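You operate a simulated robot arm through the tools that you are given. There is no shell and no other tool. Be economical: measure what you need, move in short steps, check, and stop when the job is done.

You are at the controls of a simulated two-armed robot. One attempt, no reset.

JOB
On the top of the vice bench, fold the blue cloth in half, so that its two short edges meet.

It is judged by the outcome, as a careful person would: the job done as asked, and still so three seconds after it is handed in. It fails if anything else is knocked over, pushed out of place, dropped, spilled or broken. Flat cloth is picked up by pressing the open fingertips on it (5 to 10 N) and closing them slowly along it; thin cloth reads only 2 to 8 mm in the jaws.

ROBOT AND FRAMES
Two 7-joint arms with two-finger parallel grippers on one trunk, on a base that drives. Base frame: it is fixed to the floor where the robot stands at the start and does not move with it; the origin is under the middle of the robot, x ahead of it, y to its left, z up; the surface under the hand at the start is at about z = 860. Units: mm, degrees, N and s.
The left shoulder is at the start at [70, 163, 1145], the right one opposite. With the tool pointing down near the work surface each hand reaches from about 400 to 880 mm from the robot's upright axis, wherever it stands, measured 20 degrees to its own side. Places, roughly: top of the vice bench [600, -100, 900]. Payload 3.43 kg a hand.
The TCP of each hand is the grasp point between the finger pads, 34 mm short of the fingertips. In the tool frame z runs along the fingers and y along their closing line. Largest opening 128 mm; finger width 24, thickness 12; the body of the gripper, 48 by 130 mm, starts 96 mm behind the TCP.
Orientation is that of the tool frame in the base frame, as a unit quaternion [x, y, z, w]. With the fingers straight down and closing along the base's y, the tool's x points along the base's -x, its y along +y and its z along -z.

CONTROLS
- The arms move only by the tool arm_command. It takes "left_motion", "right_motion" or both (then of equal length, played together; a hand with none holds still); each is a list of rows, each a list of 7 numbers: the shift along the tool's x, y, z in cm, then the turn, a rotation vector about the tool's x, y, z in degrees, then the gripper command, from -1 (fully open) to 1 (shut), values between in proportion. In form: [[tx, ty, tz, ax, ay, az, grip], ...]. A call has 1 to 20 rows; each row is the pose to reach, as a shift and turn from the pose commanded when the call began, along the tool's axes at that moment. A row lasts 0.2 s, in which the tool goes at most 50 mm and 8.6 degrees; a call with a longer step from one row to the next is refused whole, and so is a gripper value outside its range. Where a pose cannot be reached the arm comes as near as it can. A force on the tool above 40 N (or 10 N above the force at the start of the call, whichever is more), or a blocked arm, ends the call early, and 0.2 s more pass. Each finger travels about 153 mm/s and halts on what it meets, pressing with about 29 N; the grip force reading is that of the motor and also rises with nothing between the fingers. The clock runs only during rows and for 0.2 s after the last one: add rows that repeat a pose to give the fingers time. It gives the time, the measured TCP pose, the force on the tool (base axes), the opening and the grip force at its end, in the units of the frame above (readings bear some noise), with the torque about the TCP (base axes, N m) and any sound that the robot's microphone picked up.
- Cameras (640 x 400 px; columns grow to the right, rows downward): "scene" is now at [130.1, -6.7, 1356.8]; the picture's right is [-0.09, -1.00, 0.00], its down [-0.72, 0.06, -0.69] and it looks along [0.69, -0.06, -0.73] (base axes); focal length 268 px, centre (320, 200). "left" rides on the left gripper at [76, 11, -160] in its tool frame; the picture's right is [-0.15, 0.99, 0.00], its down [-0.88, -0.13, -0.46] and it looks along [-0.45, -0.07, 0.89] (tool axes); focal length 234 px, centre (320, 200). "right" rides on the right gripper at [76, -11, -160] in its tool frame; the picture's right is [0.15, 0.99, 0.00], its down [-0.88, 0.13, -0.46] and it looks along [-0.45, 0.07, 0.89] (tool axes); focal length 234 px, centre (320, 200). There is no depth. A picture from a camera that has moved, and an enlarged one, comes with that camera's place and axes in the base frame and with its lens.
- camera(camera): a new picture of that camera. The clock stands still meanwhile.
- move_column(by): slides the trunk up (or, below 0, down) by that many mm; the arms and the scene camera ride with it, the base frame stays. It gives what a move gives, with no picture.
- roll_base(legs): drives the robot by 1 to 6 legs, each [ahead, left, turn to the left] in mm, mm and degrees, along the robot's own axes; the way and the turn of a leg run together, so that a leg with both is an arc; at most 1500 mm and 180 degrees a leg. The arms and the cameras ride along, it lands a little off, and it stops where it bumps. It gives what a move gives.
- pan_tilt(pan, tilt): turns the head with the scene camera to pan (to the left, within 86 degrees either way) and tilt (down, from -29 to 69), counted from straight ahead of the robot. It gives what a move gives.
- inspect(camera, box): a new picture of the part [left, top, right, bottom] of that camera's present view, enlarged. The clock stands still meanwhile.
- job_done(): hands the job in; it is judged then, once.

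Work in short steps. Places have to be worked out from the pictures, the camera data and where the tool is seen: move nearer, look again, correct. Check each grasp and each placing, and mend what went wrong. You have 120 turns and 100 pictures in all, those below and enlarged ones among them. Open the grippers and draw the arms clear of the work before you hand the job in, unless the task says otherwise; then end with one line.

The tools are called after "Request:" by a JSON object that holds its "method" and its "body". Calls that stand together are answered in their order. arm_command: Moves the arms, as the interface text tells. Its arguments: {"type":"object","properties":{"left_motion":{"type":"array"},"right_motion":{"type":"array"}},"required":[]} The other tools are called the same way: move_column (by) slides the trunk up or down; roll_base (legs) drives the base; pan_tilt (pan, tilt) turns the head that bears the scene camera; camera (camera) takes a picture; inspect (camera, box) takes an enlarged picture of a part of a camera's view; job_done () hands the job in.

At the start:

```text
clock: 0.0
left_position: [507.4, 123.4, 1087.3]
left_ee_rot: [0.0, 1.0, 0.0, 0.001]
left_force: [0.3, -0.1, 0.8]
left_moment: [-0.03, -0.02, 0.01]
left_finger_gap: 128.1
left_grasp_force: 0.0
right_position: [548.7, -247.1, 1061.2]
right_ee_rot: [0.0, 1.0, 0.0, 0.0]
right_force: [0.0, 0.7, -0.7]
right_moment: [0.04, 0.02, 0.03]
right_finger_gap: 128.0
right_grasp_force: 0.0
trunk travel left (down, up): [-625.0, 315.0]
robot x, y, heading: [-0.8, -0.3, -0.2]
head pan, tilt: [-4.9, 46.5]
```

scene: 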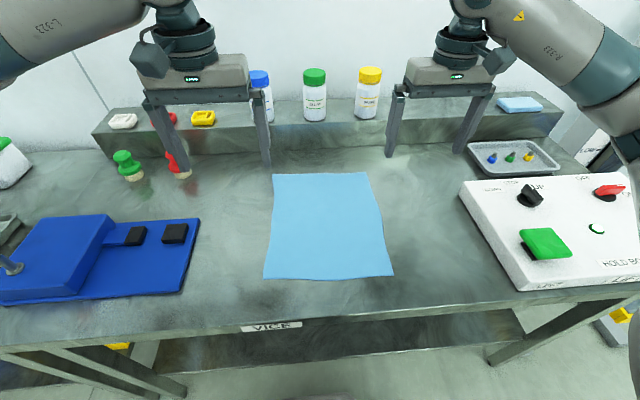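
right: 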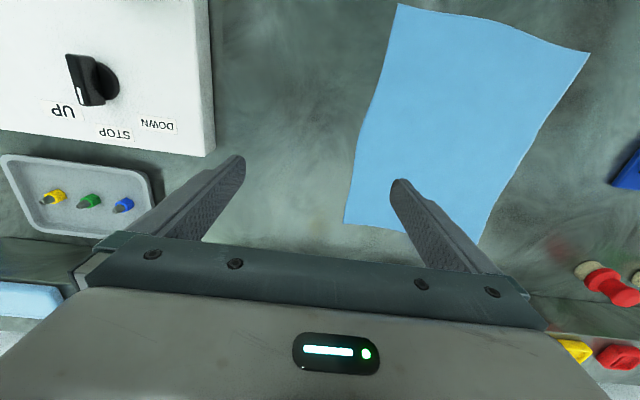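
left: 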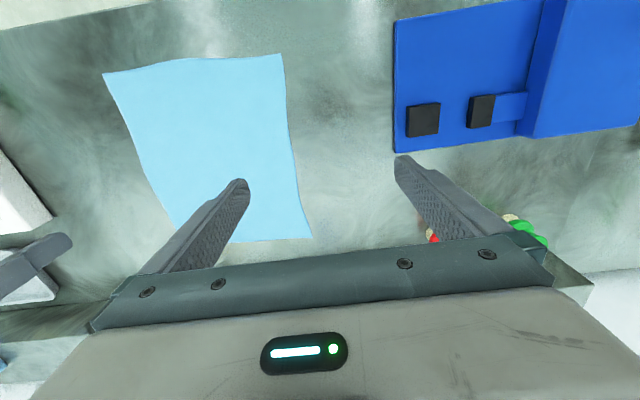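

Both the scene and left cameras put the cloth at table z≈860, with near corners at about (393,85) and (376,-177) and far corners at (710,74) and (692,-188). The short edges are therefore the near and far ones. I'll back the base up by 60 mm so the near edge is comfortably in reach.

Request:
{"method": "roll_base", "body": {"legs": [[-60, 0, 0]]}}

```text
clock: 1.0
left_position: [447.9, 122.5, 1087.2]
left_ee_rot: [0.0, 1.0, 0.0, -0.001]
left_force: [-0.2, -0.1, -0.5]
left_moment: [-0.02, 0.02, 0.01]
left_finger_gap: 127.8
left_grasp_force: 0.1
right_position: [489.6, -248.3, 1060.8]
right_ee_rot: [0.001, 1.0, 0.0, 0.0]
right_force: [0.5, 0.5, 0.4]
right_moment: [-0.02, 0.0, -0.01]
right_finger_gap: 128.2
right_grasp_force: 0.0
trunk travel left (down, up): [-625.0, 315.0]
robot x, y, heading: [-59.4, 1.5, -0.3]
head pan, tilt: [-4.9, 46.5]
```

Next I bring both hands above the near edge, with fingers about 40 mm apart and fingertips about 36 mm over the cloth.

Request:
{"method": "arm_command", "body": {"left_motion": [[0.83, -1.17, 2.6, 0, 0, 0, -0.5], [1.67, -2.35, 5.2, 0, 0, 0, 0], [2.5, -3.5, 7.8, 0, 0, 0, 0.375], [3.33, -4.7, 10.4, 0, 0, 0, 0.375], [4.17, -5.87, 13.1, 0, 0, 0, 0.375], [5.0, -7.05, 15.7, 0, 0, 0, 0.375], [5.0, -7.05, 15.7, 0, 0, 0, 0.375]], "right_motion": [[1.73, 1.72, 2.2, 0, 0, 0, -0.5], [3.45, 3.44, 4.4, 0, 0, 0, 0], [5.18, 5.16, 6.6, 0, 0, 0, 0.375], [6.9, 6.9, 8.8, 0, 0, 0, 0.375], [8.63, 8.6, 11.0, 0, 0, 0, 0.375], [10.36, 10.33, 13.1, 0, 0, 0, 0.375], [10.36, 10.33, 13.1, 0, 0, 0, 0.375]]}}

Request:
{"method": "camera", "body": {"camera": "left"}}

Request:
{"method": "camera", "body": {"camera": "right"}}

Request:
{"method": "camera", "body": {"camera": "scene"}}

```text
clock: 2.6
left_position: [397.1, 53.1, 931.5]
left_ee_rot: [0.0, 1.0, -0.001, 0.0]
left_force: [-0.8, 0.9, -0.1]
left_moment: [0.01, -0.01, -0.01]
left_finger_gap: 39.8
left_grasp_force: 0.0
right_position: [384.8, -146.2, 928.7]
right_ee_rot: [0.001, 1.0, 0.0, 0.001]
right_force: [-0.4, 0.4, 0.4]
right_moment: [-0.02, -0.05, -0.02]
right_finger_gap: 39.9
right_grasp_force: 0.0
trunk travel left (down, up): [-625.0, 315.0]
robot x, y, heading: [-59.1, 1.3, 0.2]
head pan, tilt: [-4.9, 46.5]
```

```text
96 pictures are left
camera left: at [321.7, 64.2, 1092.5], right [0.15, 0.99, 0.0], down [0.88, -0.13, 0.46], along [0.45, -0.07, -0.89], focal length 234 px, centre (320, 200)
```

left: 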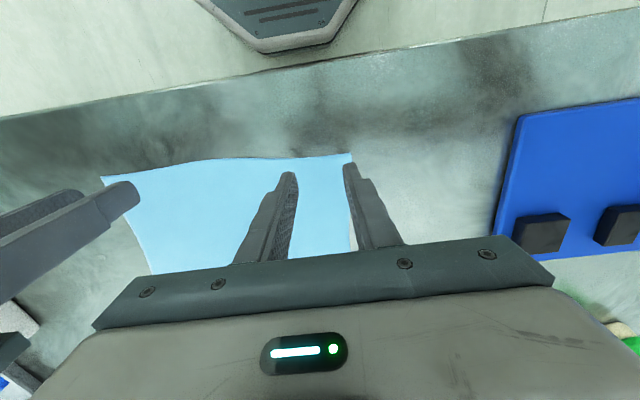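

```text
95 pictures are left
camera right: at [310.5, -157.0, 1089.2], right [-0.14, 0.99, 0.0], down [0.88, 0.13, 0.46], along [0.45, 0.07, -0.89], focal length 234 px, centre (320, 200)
```

right: 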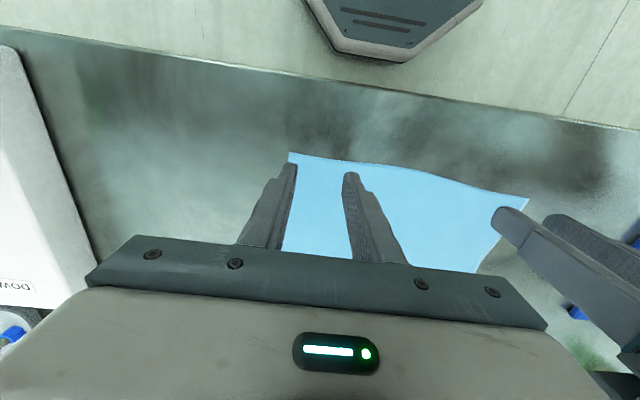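

```text
94 pictures are left
camera scene: at [71.1, -7.2, 1356.9], right [-0.09, -1.0, 0.0], down [-0.72, 0.06, -0.69], along [0.69, -0.06, -0.73], focal length 268 px, centre (320, 200)
```

scene: 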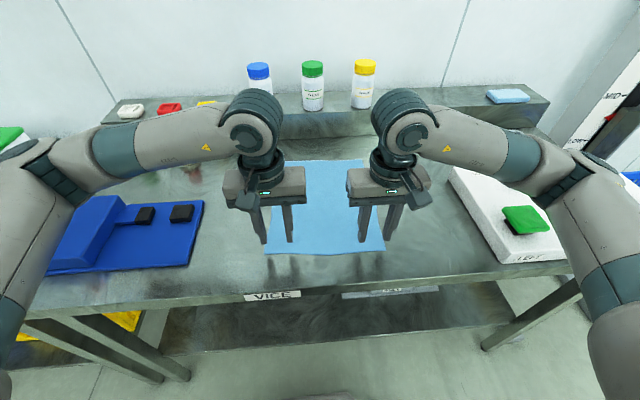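

The corner estimates hold: left (391,85), right (378,-177). I shift each hand 8 mm inward so all the finger pads are on the cloth, then descend to just above it.

Request:
{"method": "arm_command", "body": {"left_motion": [[0, -0.8, 0, 0, 0, 0, 0.375], [0, -0.8, 2.0, 0, 0, 0, 0.375], [0, -0.8, 3.2, 0, 0, 0, 0.375], [0, -0.8, 3.6, 0, 0, 0, 0.375], [0, -0.8, 3.6, 0, 0, 0, 0.375]], "right_motion": [[0, 0.8, 0, 0, 0, 0, 0.375], [0, 0.8, 2.0, 0, 0, 0, 0.375], [0, 0.8, 2.9, 0, 0, 0, 0.375], [0, 0.8, 3.3, 0, 0, 0, 0.375], [0, 0.8, 3.3, 0, 0, 0, 0.375]]}}

```text
clock: 3.8
left_position: [397.9, 43.4, 896.5]
left_ee_rot: [0.0, 1.0, -0.001, 0.001]
left_force: [-0.9, 0.9, 10.2]
left_moment: [0.07, 0.03, 0.01]
left_finger_gap: 39.9
left_grasp_force: 0.1
right_position: [385.0, -136.5, 898.3]
right_ee_rot: [0.002, 1.0, 0.0, 0.0]
right_force: [0.7, 0.6, 0.5]
right_moment: [0.02, 0.0, 0.02]
right_finger_gap: 40.2
right_grasp_force: 0.1
trunk travel left (down, up): [-625.0, 315.0]
robot x, y, heading: [-57.8, 5.2, 0.0]
head pan, tilt: [-4.9, 46.5]
```

The left hand is pressing at 10 N, so contact is at about z=896. I lower the right hand a little further and hold the left.

Request:
{"method": "arm_command", "body": {"right_motion": [[0, 0, 0.1, 0, 0, 0, 0.375], [0, 0, 0.15, 0, 0, 0, 0.375], [0, 0, 0.15, 0, 0, 0, 0.375]]}}

```text
clock: 4.6
left_position: [397.3, 45.5, 895.5]
left_ee_rot: [0.001, 1.0, 0.001, 0.001]
left_force: [0.5, 0.1, 12.7]
left_moment: [0.06, -0.05, 0.0]
left_finger_gap: 40.0
left_grasp_force: 0.1
right_position: [385.5, -137.6, 896.9]
right_ee_rot: [0.0, 1.0, 0.0, 0.0]
right_force: [-0.3, 0.2, 0.0]
right_moment: [0.02, -0.03, -0.02]
right_finger_gap: 39.8
right_grasp_force: 0.0
trunk travel left (down, up): [-625.0, 315.0]
robot x, y, heading: [-58.9, 0.8, -0.0]
head pan, tilt: [-4.9, 46.5]
```

The right hand still reads 0 N and the left is slightly heavy. I lower the right another 1.5 mm and ease the left up 0.3 mm.

Request:
{"method": "arm_command", "body": {"left_motion": [[0, 0, -0.03, 0, 0, 0, 0.375], [0, 0, -0.03, 0, 0, 0, 0.375], [0, 0, -0.03, 0, 0, 0, 0.375]], "right_motion": [[0, 0, 0.08, 0, 0, 0, 0.375], [0, 0, 0.15, 0, 0, 0, 0.375], [0, 0, 0.15, 0, 0, 0, 0.375]]}}

```text
clock: 5.4
left_position: [396.6, 44.7, 896.4]
left_ee_rot: [0.001, 1.0, 0.001, 0.001]
left_force: [1.7, -0.8, 7.5]
left_moment: [-0.01, -0.09, 0.02]
left_finger_gap: 40.0
left_grasp_force: 0.0
right_position: [385.3, -136.8, 896.5]
right_ee_rot: [0.001, 1.0, 0.0, 0.003]
right_force: [0.4, -0.6, 18.3]
right_moment: [-0.09, -0.05, 0.02]
right_finger_gap: 40.1
right_grasp_force: 0.0
trunk travel left (down, up): [-625.0, 315.0]
robot x, y, heading: [-59.4, 0.9, -0.2]
head pan, tilt: [-4.9, 46.5]
```

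The left is good at 7.5 N, while the right is at 18 N, so I ease it up 0.6 mm. Then both hands close slowly along the cloth.

Request:
{"method": "arm_command", "body": {"left_motion": [[0, 0, 0, 0, 0, 0, 0.375], [0, 0, 0, 0, 0, 0, 0.42], [0, 0, 0, 0, 0, 0, 0.48], [0, 0, 0, 0, 0, 0, 0.54], [0, 0, 0, 0, 0, 0, 0.6], [0, 0, 0, 0, 0, 0, 0.66], [0, 0, 0, 0, 0, 0, 0.72], [0, 0, 0, 0, 0, 0, 0.78], [0, 0, 0, 0, 0, 0, 0.84], [0, 0, 0, 0, 0, 0, 0.9], [0, 0, 0, 0, 0, 0, 0.95], [0, 0, 0, 0, 0, 0, 1], [0, 0, 0, 0, 0, 0, 1], [0, 0, 0, 0, 0, 0, 1]], "right_motion": [[0, 0, -0.06, 0, 0, 0, 0.375], [0, 0, -0.06, 0, 0, 0, 0.42], [0, 0, -0.06, 0, 0, 0, 0.48], [0, 0, -0.06, 0, 0, 0, 0.54], [0, 0, -0.06, 0, 0, 0, 0.6], [0, 0, -0.06, 0, 0, 0, 0.66], [0, 0, -0.06, 0, 0, 0, 0.72], [0, 0, -0.06, 0, 0, 0, 0.78], [0, 0, -0.06, 0, 0, 0, 0.84], [0, 0, -0.06, 0, 0, 0, 0.9], [0, 0, -0.06, 0, 0, 0, 0.95], [0, 0, -0.06, 0, 0, 0, 1], [0, 0, -0.06, 0, 0, 0, 1], [0, 0, -0.06, 0, 0, 0, 1]]}}

Request:
{"method": "camera", "body": {"camera": "left"}}

Request:
{"method": "camera", "body": {"camera": "right"}}

```text
clock: 8.4
left_position: [396.5, 44.9, 894.2]
left_ee_rot: [0.0, 1.0, 0.0, 0.001]
left_force: [-0.2, 0.3, 10.7]
left_moment: [0.03, -0.04, 0.01]
left_finger_gap: 0.0
left_grasp_force: 29.0
right_position: [384.0, -137.8, 894.5]
right_ee_rot: [0.001, 1.0, 0.001, 0.0]
right_force: [-0.3, -0.1, 3.6]
right_moment: [0.0, -0.01, 0.02]
right_finger_gap: 0.0
right_grasp_force: 28.6
trunk travel left (down, up): [-625.0, 315.0]
robot x, y, heading: [-60.1, -0.2, -0.1]
head pan, tilt: [-4.9, 46.5]
```

```text
93 pictures are left
camera left: at [321.8, 56.1, 1056.4], right [0.15, 0.99, 0.0], down [0.88, -0.13, 0.46], along [0.45, -0.07, -0.89], focal length 234 px, centre (320, 200)
```

left: 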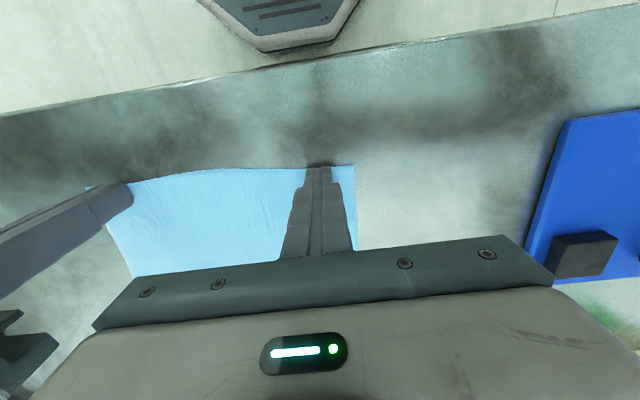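

```text
92 pictures are left
camera right: at [310.4, -148.5, 1055.4], right [-0.15, 0.99, 0.0], down [0.88, 0.13, 0.46], along [0.45, 0.07, -0.89], focal length 234 px, centre (320, 200)
```

right: 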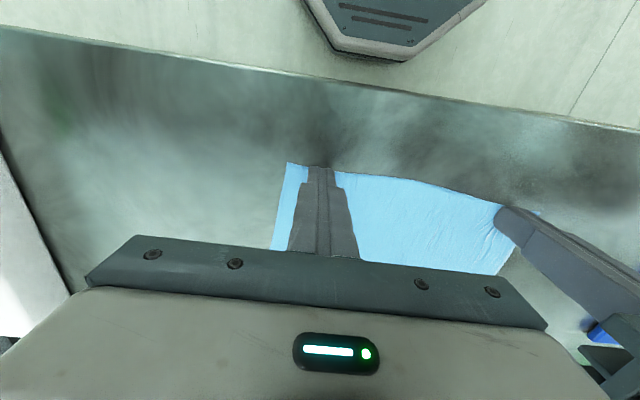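

The gap reads 0 on both hands, so the pads slipped off the edge without gripping. I lift 20 mm, reopen, and move 10 mm further onto the cloth to look again.

Request:
{"method": "arm_command", "body": {"left_motion": [[0, 0, -1, 0, 0, 0, 1], [-0.5, 0, -2, 0, 0, 0, 0.7], [-1, 0, -2, 0, 0, 0, 0.375], [-1, 0, -2, 0, 0, 0, 0.375]], "right_motion": [[0, 0, -1, 0, 0, 0, 1], [-0.5, 0, -2, 0, 0, 0, 0.7], [-1, 0, -2, 0, 0, 0, 0.375], [-1, 0, -2, 0, 0, 0, 0.375]]}}

Request:
{"method": "camera", "body": {"camera": "left"}}

Request:
{"method": "camera", "body": {"camera": "right"}}

```text
clock: 9.4
left_position: [408.7, 42.6, 914.1]
left_ee_rot: [0.0, 1.0, 0.0, 0.0]
left_force: [0.0, 0.7, 0.9]
left_moment: [0.01, -0.06, -0.01]
left_finger_gap: 40.1
left_grasp_force: 0.0
right_position: [396.8, -136.9, 914.0]
right_ee_rot: [0.001, 1.0, 0.0, 0.0]
right_force: [0.3, -1.0, 0.7]
right_moment: [0.03, -0.02, 0.0]
right_finger_gap: 40.2
right_grasp_force: 0.0
trunk travel left (down, up): [-625.0, 315.0]
robot x, y, heading: [-57.4, -0.5, -0.1]
head pan, tilt: [-4.9, 46.5]
```

```text
91 pictures are left
camera left: at [333.6, 55.1, 1075.9], right [0.15, 0.99, 0.0], down [0.88, -0.13, 0.46], along [0.45, -0.07, -0.89], focal length 234 px, centre (320, 200)
```

left: 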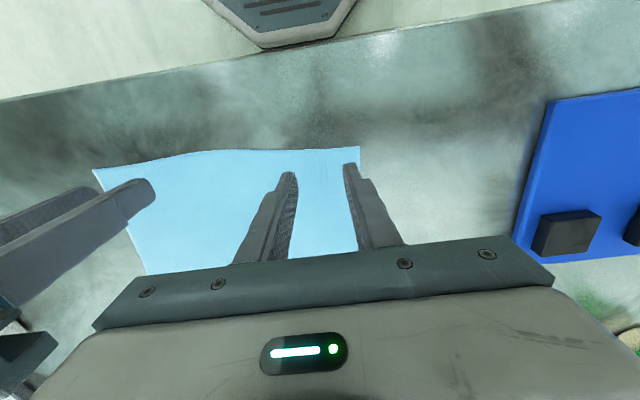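

```text
90 pictures are left
camera right: at [321.2, -148.7, 1075.1], right [-0.15, 0.99, 0.0], down [0.88, 0.13, 0.46], along [0.45, 0.07, -0.89], focal length 234 px, centre (320, 200)
```

right: 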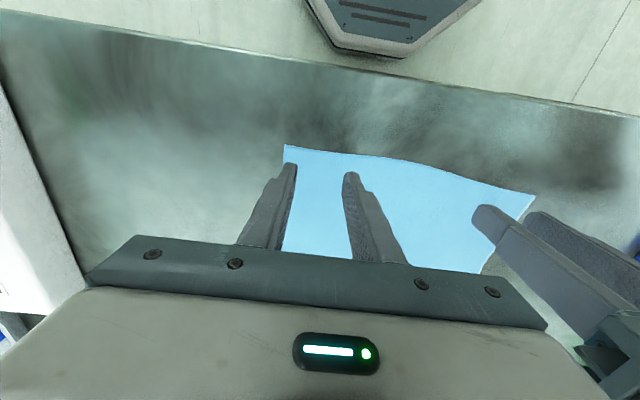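

The cloth sprang back flat and the pads are now about 7 mm inside the edge. I press again to the same depth.

Request:
{"method": "arm_command", "body": {"left_motion": [[0, 0, 1.5, 0, 0, 0, 0.375], [0, 0, 1.9, 0, 0, 0, 0.375], [0, 0, 2.0, 0, 0, 0, 0.375], [0, 0, 2.0, 0, 0, 0, 0.375]], "right_motion": [[0, 0, 1.5, 0, 0, 0, 0.375], [0, 0, 1.9, 0, 0, 0, 0.375], [0, 0, 2.0, 0, 0, 0, 0.375], [0, 0, 2.0, 0, 0, 0, 0.375]]}}

```text
clock: 10.4
left_position: [408.9, 44.5, 895.9]
left_ee_rot: [0.0, 1.0, -0.001, 0.001]
left_force: [1.5, -0.9, 7.9]
left_moment: [0.07, -0.07, 0.0]
left_finger_gap: 40.0
left_grasp_force: 0.0
right_position: [394.7, -137.0, 895.6]
right_ee_rot: [0.001, 1.0, 0.0, 0.001]
right_force: [0.9, -0.8, 9.4]
right_moment: [-0.03, -0.04, 0.0]
right_finger_gap: 40.1
right_grasp_force: 0.0
trunk travel left (down, up): [-625.0, 315.0]
robot x, y, heading: [-61.8, -1.4, -0.1]
head pan, tilt: [-4.9, 46.5]
```

Both hands press at 8–9 N, which is in range. I close more slowly this time, stopping partway to check the force and whether the cloth is bunching.

Request:
{"method": "arm_command", "body": {"left_motion": [[0, 0, 0, 0, 0, 0, 0.39], [0, 0, 0, 0, 0, 0, 0.41], [0, 0, 0, 0, 0, 0, 0.43], [0, 0, 0, 0, 0, 0, 0.45], [0, 0, 0, 0, 0, 0, 0.47], [0, 0, 0, 0, 0, 0, 0.49], [0, 0, 0, 0, 0, 0, 0.51], [0, 0, 0, 0, 0, 0, 0.53], [0, 0, 0, 0, 0, 0, 0.55], [0, 0, 0, 0, 0, 0, 0.57], [0, 0, 0, 0, 0, 0, 0.59], [0, 0, 0, 0, 0, 0, 0.61], [0, 0, 0, 0, 0, 0, 0.63], [0, 0, 0, 0, 0, 0, 0.65], [0, 0, 0, 0, 0, 0, 0.67], [0, 0, 0, 0, 0, 0, 0.69], [0, 0, 0, 0, 0, 0, 0.7]], "right_motion": [[0, 0, 0, 0, 0, 0, 0.39], [0, 0, 0, 0, 0, 0, 0.41], [0, 0, 0, 0, 0, 0, 0.43], [0, 0, 0, 0, 0, 0, 0.45], [0, 0, 0, 0, 0, 0, 0.47], [0, 0, 0, 0, 0, 0, 0.49], [0, 0, 0, 0, 0, 0, 0.51], [0, 0, 0, 0, 0, 0, 0.53], [0, 0, 0, 0, 0, 0, 0.55], [0, 0, 0, 0, 0, 0, 0.57], [0, 0, 0, 0, 0, 0, 0.59], [0, 0, 0, 0, 0, 0, 0.61], [0, 0, 0, 0, 0, 0, 0.63], [0, 0, 0, 0, 0, 0, 0.65], [0, 0, 0, 0, 0, 0, 0.67], [0, 0, 0, 0, 0, 0, 0.69], [0, 0, 0, 0, 0, 0, 0.7]]}}

Request:
{"method": "inspect", "body": {"camera": "left", "box": [200, 120, 440, 270]}}

Request:
{"method": "inspect", "body": {"camera": "right", "box": [200, 120, 440, 270]}}

```text
clock: 14.0
left_position: [406.9, 45.4, 895.6]
left_ee_rot: [0.0, 1.0, 0.0, 0.001]
left_force: [-1.5, -1.2, 10.3]
left_moment: [0.01, -0.01, 0.01]
left_finger_gap: 19.8
left_grasp_force: 0.2
right_position: [394.7, -136.9, 895.2]
right_ee_rot: [0.001, 1.0, 0.0, 0.001]
right_force: [-0.7, 0.2, 12.9]
right_moment: [0.03, 0.05, 0.03]
right_finger_gap: 19.4
right_grasp_force: 0.4
trunk travel left (down, up): [-625.0, 315.0]
robot x, y, heading: [-60.3, -2.9, -0.0]
head pan, tilt: [-4.9, 46.5]
```

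```text
2.67 times, centred on (320, 195) of left
camera zoom: at [332.2, 55.9, 1056.5], right [0.15, 0.99, 0.0], down [0.88, -0.13, 0.46], along [0.45, -0.07, -0.89], focal length 624 px, centre (320, 213)
```

zoom: 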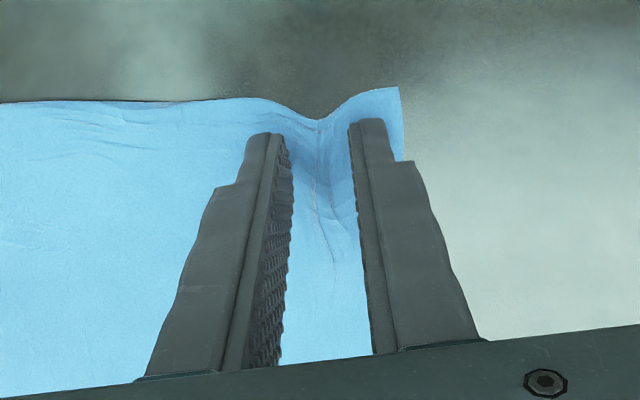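

```text
2.67 times, centred on (320, 195) of right
camera zoom: at [319.7, -147.8, 1055.3], right [-0.15, 0.99, 0.0], down [0.88, 0.13, 0.46], along [0.45, 0.07, -0.89], focal length 624 px, centre (320, 213)
```

zoom: 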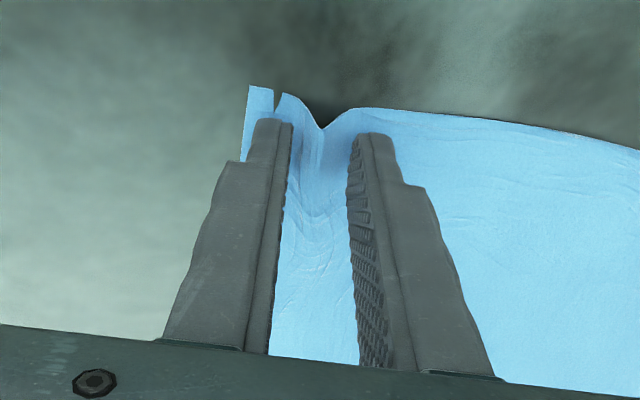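

The cloth is puckering up between the fingers on both hands. I continue closing at the same slow pace, easing the press slightly because the force has grown.

Request:
{"method": "arm_command", "body": {"left_motion": [[0, 0, 0, 0, 0, 0, 0.72], [0, 0, 0, 0, 0, 0, 0.74], [0, 0, 0, 0, 0, 0, 0.76], [0, 0, 0, 0, 0, 0, 0.78], [0, 0, 0, 0, 0, 0, 0.8], [0, 0, 0, 0, 0, 0, 0.82], [0, 0, 0, 0, 0, 0, 0.84], [0, 0, 0, 0, 0, 0, 0.86], [0, 0, 0, 0, 0, 0, 0.88], [0, 0, 0, 0, 0, 0, 0.9], [0, 0, 0, 0, 0, 0, 0.92], [0, 0, 0, 0, 0, 0, 0.94], [0, 0, 0, 0, 0, 0, 0.96], [0, 0, 0, 0, 0, 0, 0.98], [0, 0, 0, 0, 0, 0, 1], [0, 0, 0, 0, 0, 0, 1], [0, 0, 0, 0, 0, 0, 1]], "right_motion": [[0, 0, -0.02, 0, 0, 0, 0.72], [0, 0, -0.02, 0, 0, 0, 0.74], [0, 0, -0.02, 0, 0, 0, 0.76], [0, 0, -0.02, 0, 0, 0, 0.78], [0, 0, -0.02, 0, 0, 0, 0.8], [0, 0, -0.02, 0, 0, 0, 0.82], [0, 0, -0.02, 0, 0, 0, 0.84], [0, 0, -0.02, 0, 0, 0, 0.86], [0, 0, -0.02, 0, 0, 0, 0.88], [0, 0, -0.02, 0, 0, 0, 0.9], [0, 0, -0.02, 0, 0, 0, 0.92], [0, 0, -0.02, 0, 0, 0, 0.94], [0, 0, -0.02, 0, 0, 0, 0.96], [0, 0, -0.02, 0, 0, 0, 0.98], [0, 0, -0.02, 0, 0, 0, 1], [0, 0, -0.02, 0, 0, 0, 1], [0, 0, -0.02, 0, 0, 0, 1]]}}

Request:
{"method": "inspect", "body": {"camera": "left", "box": [200, 120, 440, 270]}}

Request:
{"method": "inspect", "body": {"camera": "right", "box": [200, 120, 440, 270]}}

```text
clock: 17.6
left_position: [407.3, 42.3, 895.7]
left_ee_rot: [0.001, 1.0, -0.003, 0.002]
left_force: [-1.0, -28.8, 12.3]
left_moment: [-0.97, -0.01, 0.09]
left_finger_gap: 6.0
left_grasp_force: 29.1
right_position: [395.9, -135.9, 896.8]
right_ee_rot: [0.001, 1.0, 0.001, 0.0]
right_force: [1.2, 27.8, 8.2]
right_moment: [0.97, -0.07, 0.13]
right_finger_gap: 2.6
right_grasp_force: 29.2
trunk travel left (down, up): [-625.0, 315.0]
robot x, y, heading: [-57.7, -0.8, -0.1]
head pan, tilt: [-4.9, 46.5]
```

```text
2.67 times, centred on (320, 195) of left
camera zoom: at [332.2, 55.2, 1056.5], right [0.15, 0.99, -0.01], down [0.88, -0.13, 0.46], along [0.45, -0.07, -0.89], focal length 624 px, centre (320, 213)
```

zoom: 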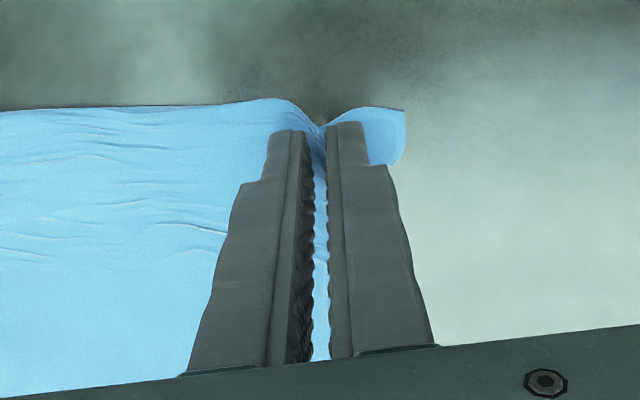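

```text
2.67 times, centred on (320, 195) of right
camera zoom: at [320.0, -148.1, 1055.4], right [-0.15, 0.99, 0.0], down [0.88, 0.13, 0.46], along [0.45, 0.07, -0.89], focal length 624 px, centre (320, 213)
```

zoom: 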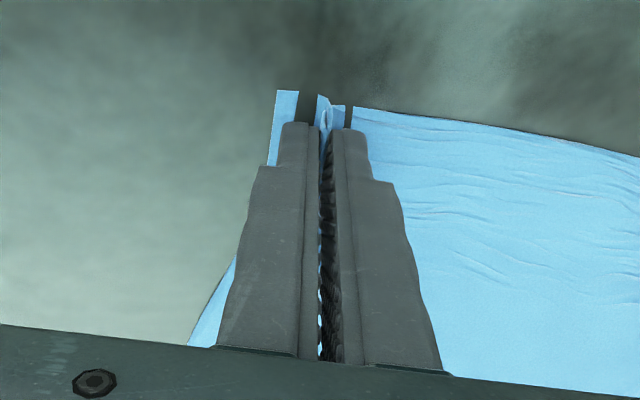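

Both hands have the cloth (gaps 6.0 and 2.6 mm), but it is pulled tight between them at about 28 N. I bring the hands 10 mm closer each while lifting slightly.

Request:
{"method": "arm_command", "body": {"left_motion": [[0, -0.4, 0, 0, 0, 0, 1], [0, -0.8, -0.3, 0, 0, 0, 1], [0, -1.0, -1, 0, 0, 0, 1], [0, -1.0, -2, 0, 0, 0, 1], [0, -1.0, -3, 0, 0, 0, 1]], "right_motion": [[0, 0.4, 0, 0, 0, 0, 1], [0, 0.8, -0.3, 0, 0, 0, 1], [0, 1.0, -1, 0, 0, 0, 1], [0, 1.0, -2, 0, 0, 0, 1], [0, 1.0, -3, 0, 0, 0, 1]]}}

Request:
{"method": "camera", "body": {"camera": "left"}}

Request:
{"method": "camera", "body": {"camera": "scene"}}

```text
clock: 18.8
left_position: [407.9, 35.7, 924.7]
left_ee_rot: [0.0, 1.0, 0.0, 0.0]
left_force: [0.6, -0.9, -0.1]
left_moment: [0.02, 0.04, -0.01]
left_finger_gap: 2.1
left_grasp_force: 29.1
right_position: [396.9, -127.9, 926.3]
right_ee_rot: [0.001, 1.0, -0.001, -0.001]
right_force: [-0.4, 0.5, -0.7]
right_moment: [-0.02, -0.01, 0.02]
right_finger_gap: 2.5
right_grasp_force: 28.9
trunk travel left (down, up): [-625.0, 315.0]
robot x, y, heading: [-59.9, -0.6, 0.0]
head pan, tilt: [-4.9, 46.5]
```

```text
85 pictures are left
camera left: at [333.3, 45.9, 1085.7], right [0.15, 0.99, 0.0], down [0.88, -0.13, 0.46], along [0.45, -0.07, -0.89], focal length 234 px, centre (320, 200)
```

left: 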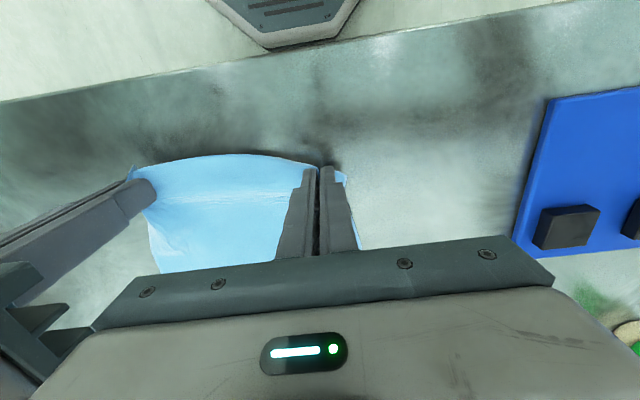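

```text
84 pictures are left
camera scene: at [71.4, -6.9, 1356.8], right [-0.09, -1.0, 0.0], down [-0.72, 0.06, -0.69], along [0.69, -0.06, -0.73], focal length 268 px, centre (320, 200)
```

scene: 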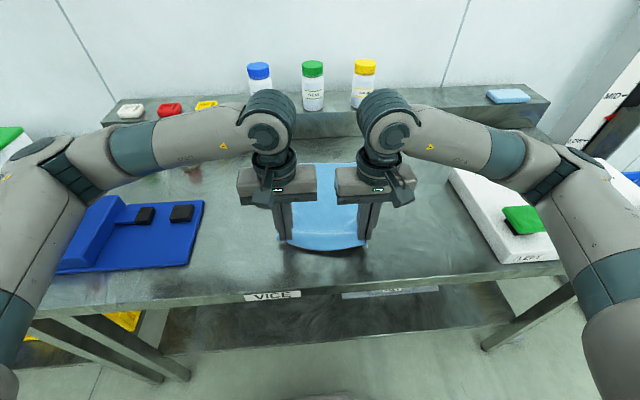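

The grasp is good, but the strip in vertical jaws would land folded back under itself if I fold near to far, since the hands can't tilt towards the robot out there. Folding far to near lets me tilt the fingers forward as I land. I'll lay this edge back down and release it.

Request:
{"method": "arm_command", "body": {"left_motion": [[0, 0.3, 1, 0, 0, 0, 1], [0, 0.6, 2, 0, 0, 0, 1], [0, 0.6, 2.8, 0, 0, 0, 1], [0, 0.6, 2.8, 0, 0, 0, 0.7], [0, 0.6, 2.8, 0, 0, 0, 0.375], [0, 0.6, 2.8, 0, 0, 0, 0.375], [0, 0.6, 0, 0, 0, 0, 0.375], [0, 0.6, -3, 0, 0, 0, 0.375], [0, 0.6, -7, 0, 0, 0, 0.375]], "right_motion": [[0, -0.3, 1, 0, 0, 0, 1], [0, -0.6, 2, 0, 0, 0, 1], [0, -0.6, 2.8, 0, 0, 0, 1], [0, -0.6, 2.8, 0, 0, 0, 0.7], [0, -0.6, 2.8, 0, 0, 0, 0.375], [0, -0.6, 2.8, 0, 0, 0, 0.375], [0, -0.6, 0, 0, 0, 0, 0.375], [0, -0.6, -3, 0, 0, 0, 0.375], [0, -0.6, -7, 0, 0, 0, 0.375]]}}

Request:
{"method": "roll_base", "body": {"legs": [[-70, 0, 0]]}}

Request:
{"method": "camera", "body": {"camera": "left"}}

Request:
{"method": "camera", "body": {"camera": "scene"}}

```text
clock: 20.8
left_position: [404.8, 41.5, 997.2]
left_ee_rot: [0.0, 1.0, 0.0, 0.0]
left_force: [-0.5, -0.2, -0.3]
left_moment: [-0.04, -0.03, 0.01]
left_finger_gap: 39.8
left_grasp_force: 0.0
right_position: [396.3, -134.0, 995.8]
right_ee_rot: [0.0, 1.0, 0.0, 0.0]
right_force: [0.7, 0.3, 0.6]
right_moment: [0.03, -0.04, 0.02]
right_finger_gap: 40.4
right_grasp_force: 0.1
trunk travel left (down, up): [-625.0, 315.0]
robot x, y, heading: [-57.1, 1.8, 0.1]
head pan, tilt: [-4.9, 46.5]
```

```text
clock: 21.8
left_position: [335.5, 41.1, 996.5]
left_ee_rot: [-0.001, 1.0, -0.001, 0.0]
left_force: [0.4, 0.4, 0.0]
left_moment: [0.04, -0.03, 0.01]
left_finger_gap: 39.8
left_grasp_force: 0.0
right_position: [324.6, -134.0, 995.9]
right_ee_rot: [0.0, 1.0, 0.0, 0.001]
right_force: [0.7, 0.1, 0.0]
right_moment: [-0.02, 0.01, -0.02]
right_finger_gap: 40.0
right_grasp_force: 0.1
trunk travel left (down, up): [-625.0, 315.0]
robot x, y, heading: [-124.7, -1.8, -0.0]
head pan, tilt: [-4.9, 46.5]
```

```text
83 pictures are left
camera left: at [260.1, 52.7, 1157.3], right [0.15, 0.99, 0.0], down [0.88, -0.13, 0.46], along [0.45, -0.07, -0.89], focal length 234 px, centre (320, 200)
```

left: 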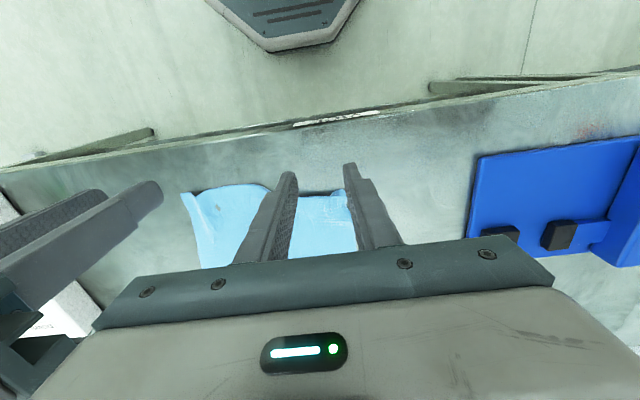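

```text
82 pictures are left
camera scene: at [0.8, -6.9, 1356.9], right [-0.09, -1.0, 0.0], down [-0.72, 0.06, -0.69], along [0.69, -0.06, -0.73], focal length 268 px, centre (320, 200)
```

scene: 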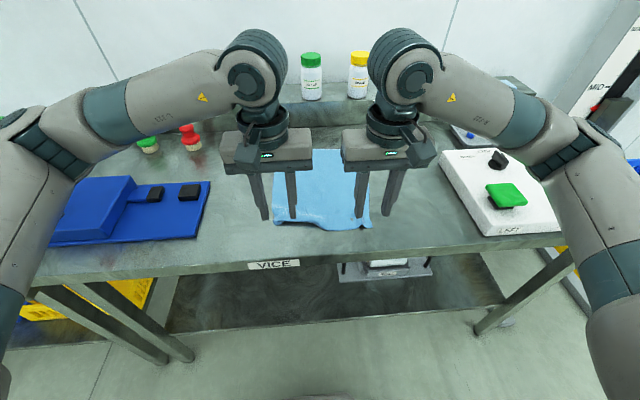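

The edge is down, a little rumpled. Before committing, I test in the air whether both hands can tilt 70° forward over the near edge.

Request:
{"method": "arm_command", "body": {"left_motion": [[-0.7, 0, -0.3, 0, -8, 0, 0.375], [-1.5, 0, -0.6, 0, -16, 0, 0.375], [-2.3, 0, -1, 0, -24, 0, 0.375], [-3.1, 0, -1.4, 0, -32, 0, 0.375], [-4, 0, -1.8, 0, -40, 0, 0.375], [-5, 0, -2.2, 0, -48, 0, 0.375], [-6, 0, -2.5, 0, -56, 0, 0.375], [-7, 0, -2.5, 0, -63, 0, 0.375], [-7.5, 0, -2.5, 0, -70, 0, 0.375], [-7.5, 0, -2.5, 0, -70, 0, 0.375]], "right_motion": [[-0.7, 0, -0.3, 0, -8, 0, 0.375], [-1.5, 0, -0.6, 0, -16, 0, 0.375], [-2.3, 0, -1, 0, -24, 0, 0.375], [-3.1, 0, -1.4, 0, -32, 0, 0.375], [-4, 0, -1.8, 0, -40, 0, 0.375], [-5, 0, -2.2, 0, -48, 0, 0.375], [-6, 0, -2.5, 0, -56, 0, 0.375], [-7, 0, -2.5, 0, -63, 0, 0.375], [-7.5, 0, -2.5, 0, -70, 0, 0.375], [-7.5, 0, -2.5, 0, -70, 0, 0.375]]}}

Request:
{"method": "camera", "body": {"camera": "scene"}}

```text
clock: 24.0
left_position: [411.4, 42.8, 1021.1]
left_ee_rot: [-0.001, 0.82, 0.0, 0.573]
left_force: [-0.2, -0.1, 1.2]
left_moment: [0.02, 0.02, -0.01]
left_finger_gap: 39.9
left_grasp_force: 0.0
right_position: [445.9, -114.0, 1015.9]
right_ee_rot: [0.0, 0.819, 0.0, 0.573]
right_force: [0.2, -0.8, -0.3]
right_moment: [0.01, 0.0, -0.03]
right_finger_gap: 39.8
right_grasp_force: 0.1
right hand out of reach, approached as far as the arm can: row 5, 6, 7, 8, 9, 10
trunk travel left (down, up): [-625.0, 315.0]
robot x, y, heading: [-129.3, 1.3, 0.1]
head pan, tilt: [-4.9, 46.5]
```

```text
81 pictures are left
camera scene: at [2.4, -6.6, 1356.7], right [-0.09, -1.0, 0.0], down [-0.72, 0.06, -0.69], along [0.68, -0.06, -0.73], focal length 268 px, centre (320, 200)
```

scene: 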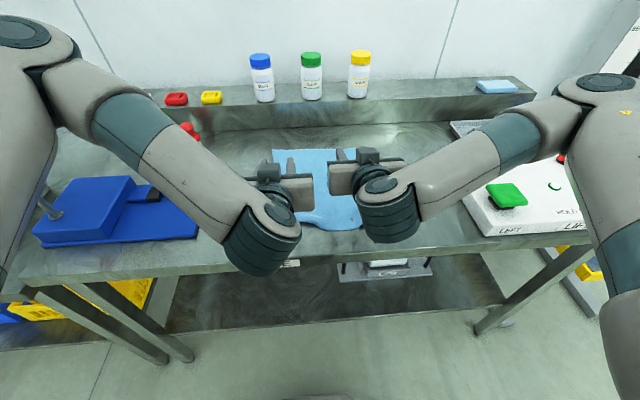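

The left hand reaches the pose, but the right falls about 50 mm short. So I'll drive the base back during the fold instead. Now I untilt and move both hands near the far edge to look at it.

Request:
{"method": "arm_command", "body": {"left_motion": [[-0.43, 0, 2.39, 0, 7, 0, 0.375], [-0.86, 0, 4.78, 0, 14, 0, 0.375], [-1.29, 0, 7.17, 0, 21, 0, 0.375], [-1.72, 0, 9.56, 0, 28, 0, 0.375], [-2.15, 0, 11.95, 0, 35, 0, 0.375], [-2.58, 0, 14.34, 0, 42, 0, 0.375], [-3.01, 0, 16.7, 0, 49, 0, 0.375], [-3.44, 0, 19.1, 0, 56, 0, 0.375], [-3.87, 0, 21.5, 0, 63, 0, 0.375], [-4.3, 0, 23.9, 0, 70, 0, 0.375], [-4.3, 0, 23.9, 0, 70, 0, 0.375]], "right_motion": [[-0.43, 0, 2.39, 0, 7, 0, 0.375], [-0.86, 0, 4.78, 0, 14, 0, 0.375], [-1.29, 0, 7.17, 0, 21, 0, 0.375], [-1.72, 0, 9.56, 0, 28, 0, 0.375], [-2.15, 0, 11.95, 0, 35, 0, 0.375], [-2.58, 0, 14.34, 0, 42, 0, 0.375], [-3.01, 0, 16.7, 0, 49, 0, 0.375], [-3.44, 0, 19.1, 0, 56, 0, 0.375], [-3.87, 0, 21.5, 0, 63, 0, 0.375], [-4.3, 0, 23.9, 0, 70, 0, 0.375], [-4.3, 0, 23.9, 0, 70, 0, 0.375]]}}

Request:
{"method": "camera", "body": {"camera": "scene"}}

Request:
{"method": "camera", "body": {"camera": "left"}}

Request:
{"method": "camera", "body": {"camera": "right"}}

```text
clock: 26.4
left_position: [649.9, 38.4, 982.1]
left_ee_rot: [0.001, 1.0, 0.0, -0.001]
left_force: [-0.4, 0.7, -0.3]
left_moment: [0.03, -0.02, 0.05]
left_finger_gap: 39.8
left_grasp_force: 0.0
right_position: [681.2, -113.9, 973.5]
right_ee_rot: [0.0, 1.0, 0.001, 0.001]
right_force: [0.4, -0.1, 0.3]
right_moment: [-0.01, 0.01, 0.02]
right_finger_gap: 39.8
right_grasp_force: 0.0
trunk travel left (down, up): [-625.0, 315.0]
robot x, y, heading: [-128.3, 1.0, 0.1]
head pan, tilt: [-4.9, 46.5]
```

```text
80 pictures are left
camera scene: at [0.8, -7.8, 1356.9], right [-0.09, -1.0, 0.0], down [-0.72, 0.06, -0.69], along [0.69, -0.06, -0.73], focal length 268 px, centre (320, 200)
```

scene: 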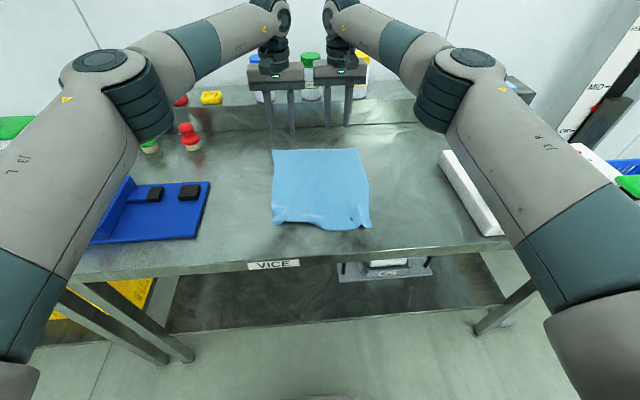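

```text
79 pictures are left
camera left: at [574.2, 49.7, 1141.8], right [0.15, 0.99, 0.0], down [0.88, -0.13, 0.45], along [0.45, -0.07, -0.89], focal length 234 px, centre (320, 200)
```

left: 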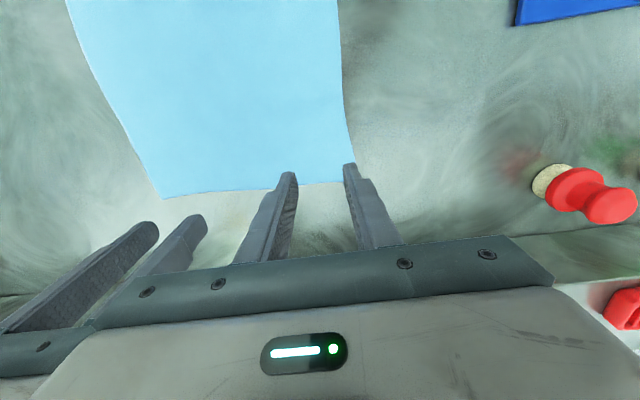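

```text
78 pictures are left
camera right: at [607.0, -126.2, 1132.7], right [-0.15, 0.99, 0.0], down [0.88, 0.13, 0.46], along [0.45, 0.07, -0.89], focal length 234 px, centre (320, 200)
```

right: 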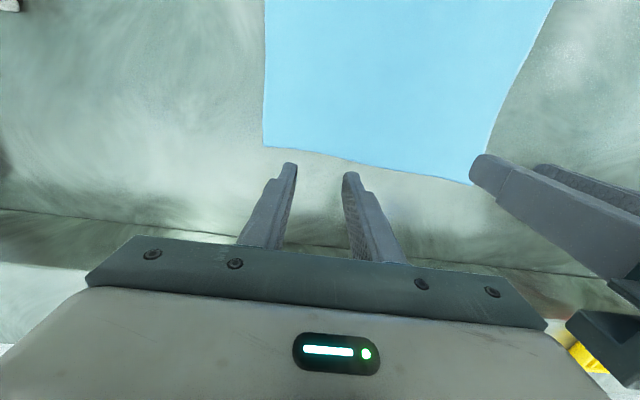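

The far edge is now at about x=695 on the left and 683 on the right, with y from 80 to -182. I take a close look at the rumpled near edge.

Request:
{"method": "inspect", "body": {"camera": "scene", "box": [240, 130, 400, 240]}}

```text
3.64 times, centred on (320, 185) of scene
camera zoom: at [0.8, -7.8, 1356.9], right [-0.09, -1.0, 0.0], down [-0.72, 0.06, -0.69], along [0.69, -0.06, -0.73], focal length 974 px, centre (320, 254)
```

zoom: 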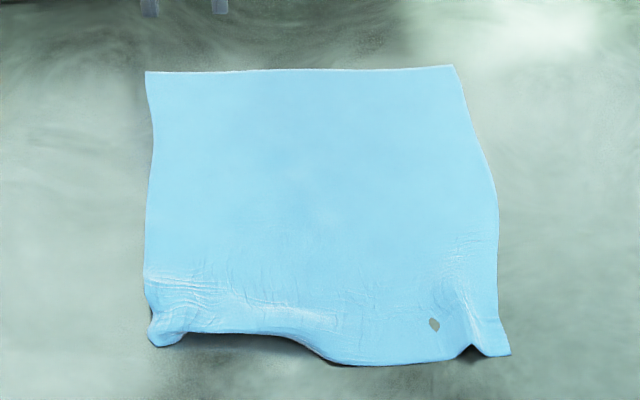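

The left near corner looks tucked under, and there is a pucker and a dark spot near the right. I move both hands beside the near edge to look with the wrist cameras.

Request:
{"method": "arm_command", "body": {"left_motion": [[3.4, 1, -1, 0, 0, 0, 0.375], [6.8, 2, -2, 0, 0, 0, 0.375], [10.2, 3, -2.8, 0, 0, 0, 0.375], [13.6, 4, -2.8, 0, 0, 0, 0.375], [17, 5, -2.8, 0, 0, 0, 0.375], [20.4, 6, -2.8, 0, 0, 0, 0.375], [23.7, 7, -2.8, 0, 0, 0, 0.375], [27, 8, -2.8, 0, 0, 0, 0.375]], "right_motion": [[3.8, -1.6, -1, 0, 0, 0, 0.375], [7.6, -3.2, -2, 0, 0, 0, 0.375], [11.4, -4.8, -3, 0, 0, 0, 0.375], [15.2, -6.4, -3.6, 0, 0, 0, 0.375], [19, -8, -3.6, 0, 0, 0, 0.375], [22.8, -9.6, -3.6, 0, 0, 0, 0.375], [26.6, -11.2, -3.6, 0, 0, 0, 0.375], [30.1, -12.6, -3.6, 0, 0, 0, 0.375]]}}

Request:
{"method": "camera", "body": {"camera": "left"}}

Request:
{"method": "camera", "body": {"camera": "right"}}

```text
clock: 28.2
left_position: [377.9, 122.0, 1006.3]
left_ee_rot: [0.0, 1.0, 0.0, 0.001]
left_force: [-0.3, 0.1, -0.6]
left_moment: [-0.01, -0.04, 0.0]
left_finger_gap: 39.9
left_grasp_force: 0.1
right_position: [378.0, -240.7, 1008.5]
right_ee_rot: [0.0, 1.0, 0.0, 0.001]
right_force: [0.5, 0.0, -0.2]
right_moment: [-0.01, -0.01, 0.01]
right_finger_gap: 39.8
right_grasp_force: 0.0
trunk travel left (down, up): [-625.0, 315.0]
robot x, y, heading: [-124.0, -1.8, -0.2]
head pan, tilt: [-4.9, 46.5]
```

```text
76 pictures are left
camera left: at [303.2, 132.9, 1167.5], right [0.15, 0.99, 0.0], down [0.88, -0.13, 0.46], along [0.45, -0.07, -0.89], focal length 234 px, centre (320, 200)
```

left: 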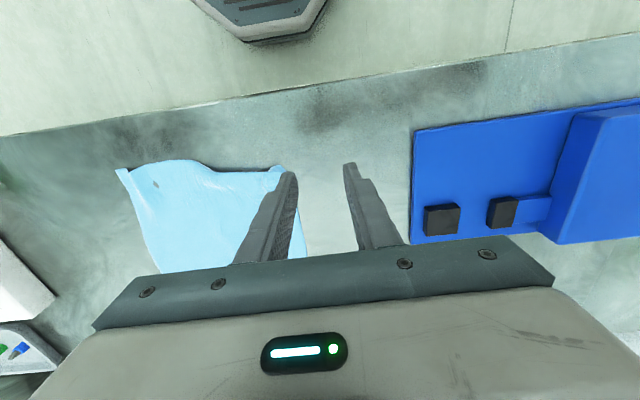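

```text
75 pictures are left
camera right: at [303.5, -251.8, 1168.3], right [-0.15, 0.99, 0.0], down [0.88, 0.13, 0.46], along [0.45, 0.07, -0.89], focal length 234 px, centre (320, 200)
```

right: 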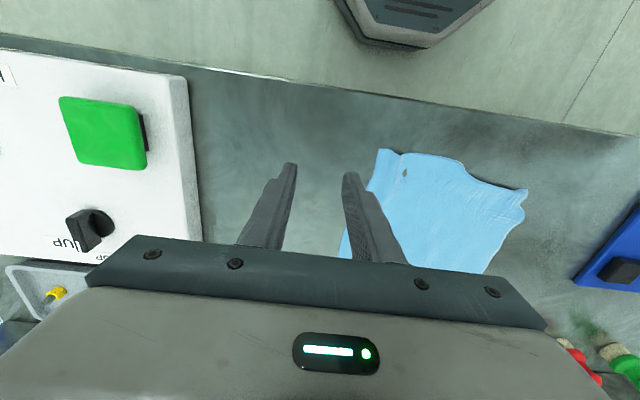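

Request:
{"method": "inspect", "body": {"camera": "left", "box": [100, 130, 310, 260]}}

Request:
{"method": "inspect", "body": {"camera": "right", "box": [340, 130, 550, 260]}}

```text
3.05 times, centred on (205, 195) of left
camera zoom: at [303.2, 132.9, 1167.5], right [0.15, 0.99, 0.0], down [0.88, -0.13, 0.46], along [0.45, -0.07, -0.89], focal length 714 px, centre (670, 215)
```

zoom: 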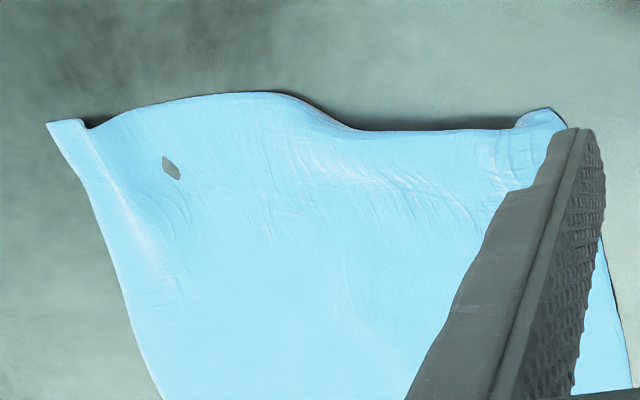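

```text
3.05 times, centred on (445, 195) of right
camera zoom: at [303.5, -251.8, 1168.3], right [-0.15, 0.99, 0.0], down [0.88, 0.13, 0.46], along [0.45, 0.07, -0.89], focal length 714 px, centre (-61, 215)
```

zoom: 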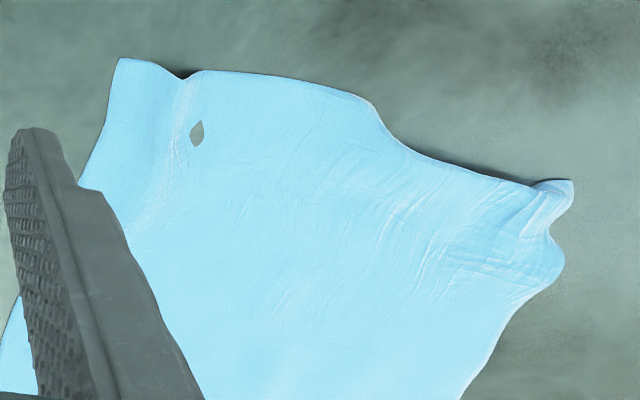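

The dark spot looks like the bench showing through. Both corners were pulled inward about 20 mm, leaving puckers. I close the fingers and bring the tips just above each corner, to press and drag the cloth flat outward.

Request:
{"method": "arm_command", "body": {"left_motion": [[-0.8, -1.7, 0, 0, 0, 0, 0.7], [-1.7, -3.5, 0, 0, 0, 0, 1], [-3.4, -7, 0, 0, 0, 0, 1], [-3.4, -7, 3, 0, 0, 0, 1], [-3.4, -7, 6, 0, 0, 0, 1], [-3.4, -7, 9, 0, 0, 0, 1], [-3.4, -7, 10.6, 0, 0, 0, 1], [-3.4, -7, 10.9, 0, 0, 0, 1], [-3.4, -7, 10.9, 0, 0, 0, 1]], "right_motion": [[-0.3, 2.3, 0, 0, 0, 0, 0.7], [-0.6, 4.6, 0, 0, 0, 0, 1], [-1.2, 9.2, 0, 0, 0, 0, 1], [-1.2, 9.2, 3, 0, 0, 0, 1], [-1.2, 9.2, 6, 0, 0, 0, 1], [-1.2, 9.2, 9, 0, 0, 0, 1], [-1.2, 9.2, 10.8, 0, 0, 0, 1], [-1.2, 9.2, 11.1, 0, 0, 0, 1], [-1.2, 9.2, 11.1, 0, 0, 0, 1]]}}

```text
clock: 30.2
left_position: [414.4, 51.9, 898.2]
left_ee_rot: [0.0, 1.0, 0.0, 0.001]
left_force: [0.3, -0.4, 0.7]
left_moment: [-0.01, 0.01, -0.01]
left_finger_gap: 0.3
left_grasp_force: 29.0
right_position: [393.3, -148.2, 898.8]
right_ee_rot: [0.0, 1.0, 0.0, 0.0]
right_force: [-0.9, 0.3, 0.8]
right_moment: [0.0, 0.01, 0.01]
right_finger_gap: 0.1
right_grasp_force: 28.9
trunk travel left (down, up): [-625.0, 315.0]
robot x, y, heading: [-123.9, 1.4, -0.3]
head pan, tilt: [-4.9, 46.5]
```

There is no contact yet, so I lower 2 mm more for a light press.

Request:
{"method": "arm_command", "body": {"left_motion": [[0, 0, 0.1, 0, 0, 0, 1], [0, 0, 0.2, 0, 0, 0, 1], [0, 0, 0.2, 0, 0, 0, 1]], "right_motion": [[0, 0, 0.1, 0, 0, 0, 1], [0, 0, 0.2, 0, 0, 0, 1], [0, 0, 0.2, 0, 0, 0, 1]]}}

```text
clock: 31.0
left_position: [414.0, 51.7, 895.8]
left_ee_rot: [0.0, 1.0, 0.0, 0.0]
left_force: [0.7, 0.2, 3.9]
left_moment: [0.03, 0.03, -0.04]
left_finger_gap: 0.0
left_grasp_force: 30.0
right_position: [393.8, -148.8, 897.2]
right_ee_rot: [0.001, 1.0, 0.0, 0.0]
right_force: [-0.3, -0.5, -0.3]
right_moment: [-0.02, -0.01, -0.02]
right_finger_gap: 0.0
right_grasp_force: 28.8
trunk travel left (down, up): [-625.0, 315.0]
robot x, y, heading: [-129.8, -0.7, -0.3]
head pan, tilt: [-4.9, 46.5]
```

The left hand has contact at 4 N and the right needs about 1.5 mm more. I press and drag outward slowly, then lift.

Request:
{"method": "arm_command", "body": {"left_motion": [[0, 0, 0.03, 0, 0, 0, 1], [0, 0, 0.03, 0, 0, 0, 1], [0.1, 0.3, 0.03, 0, 0, 0, 1], [0.3, 0.6, 0.03, 0, 0, 0, 1], [0.4, 0.9, 0.03, 0, 0, 0, 1], [0.5, 1.2, 0.03, 0, 0, 0, 1], [0.7, 1.5, 0.03, 0, 0, 0, 1], [0.8, 1.8, 0.03, 0, 0, 0, 1], [1.0, 2.2, 0.03, 0, 0, 0, 1], [1.0, 2.2, 0.03, 0, 0, 0, 1], [1.0, 2.2, -1.5, 0, 0, 0, 1], [1.0, 4.2, -5, 0, 0, 0, 1], [1.0, 8.2, -8, 0, 0, 0, 1]], "right_motion": [[0, 0, 0.1, 0, 0, 0, 1], [0, 0, 0.16, 0, 0, 0, 1], [0, -0.2, 0.16, 0, 0, 0, 1], [0, -0.4, 0.16, 0, 0, 0, 1], [0, -0.7, 0.16, 0, 0, 0, 1], [0, -1.0, 0.16, 0, 0, 0, 1], [0, -1.2, 0.16, 0, 0, 0, 1], [0, -1.5, 0.16, 0, 0, 0, 1], [0, -1.8, 0.16, 0, 0, 0, 1], [0, -1.8, 0.16, 0, 0, 0, 1], [0, -1.8, -1.5, 0, 0, 0, 1], [0, -3.8, -5, 0, 0, 0, 1], [0, -7.8, -8, 0, 0, 0, 1]]}}

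Request:
{"method": "inspect", "body": {"camera": "scene", "box": [240, 130, 400, 240]}}

Request:
{"method": "inspect", "body": {"camera": "left", "box": [80, 100, 380, 287]}}

```text
clock: 33.8
left_position: [400.9, 133.7, 979.3]
left_ee_rot: [0.001, 1.0, 0.0, 0.001]
left_force: [-0.4, -0.1, -0.7]
left_moment: [-0.01, -0.02, 0.03]
left_finger_gap: 0.0
left_grasp_force: 29.0
right_position: [392.2, -228.3, 975.7]
right_ee_rot: [0.0, 1.0, 0.0, 0.001]
right_force: [-0.2, 0.2, 1.2]
right_moment: [0.01, -0.01, 0.01]
right_finger_gap: 0.0
right_grasp_force: 29.4
trunk travel left (down, up): [-625.0, 315.0]
robot x, y, heading: [-124.8, -4.1, -0.1]
head pan, tilt: [-4.9, 46.5]
```

```text
3.64 times, centred on (320, 185) of scene
camera zoom: at [0.2, -6.5, 1356.9], right [-0.09, -1.0, 0.0], down [-0.72, 0.06, -0.69], along [0.69, -0.06, -0.72], focal length 974 px, centre (320, 254)
```

zoom: 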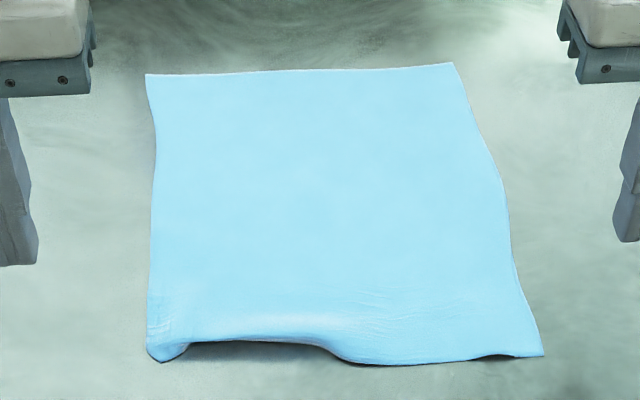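

```text
2.13 times, centred on (230, 194) of left
camera zoom: at [326.5, 144.8, 1139.9], right [0.15, 0.99, 0.0], down [0.88, -0.13, 0.46], along [0.45, -0.07, -0.89], focal length 500 px, centre (512, 214)
```

zoom: 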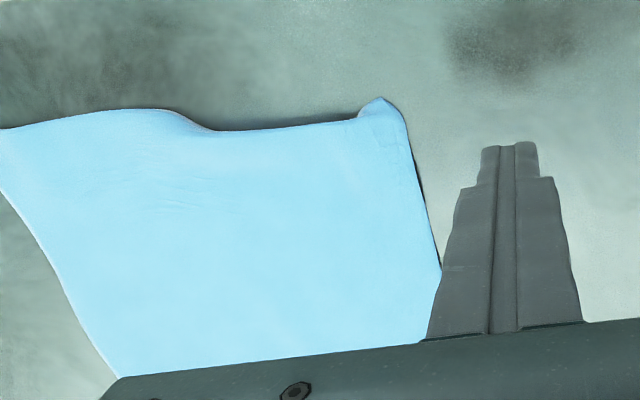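

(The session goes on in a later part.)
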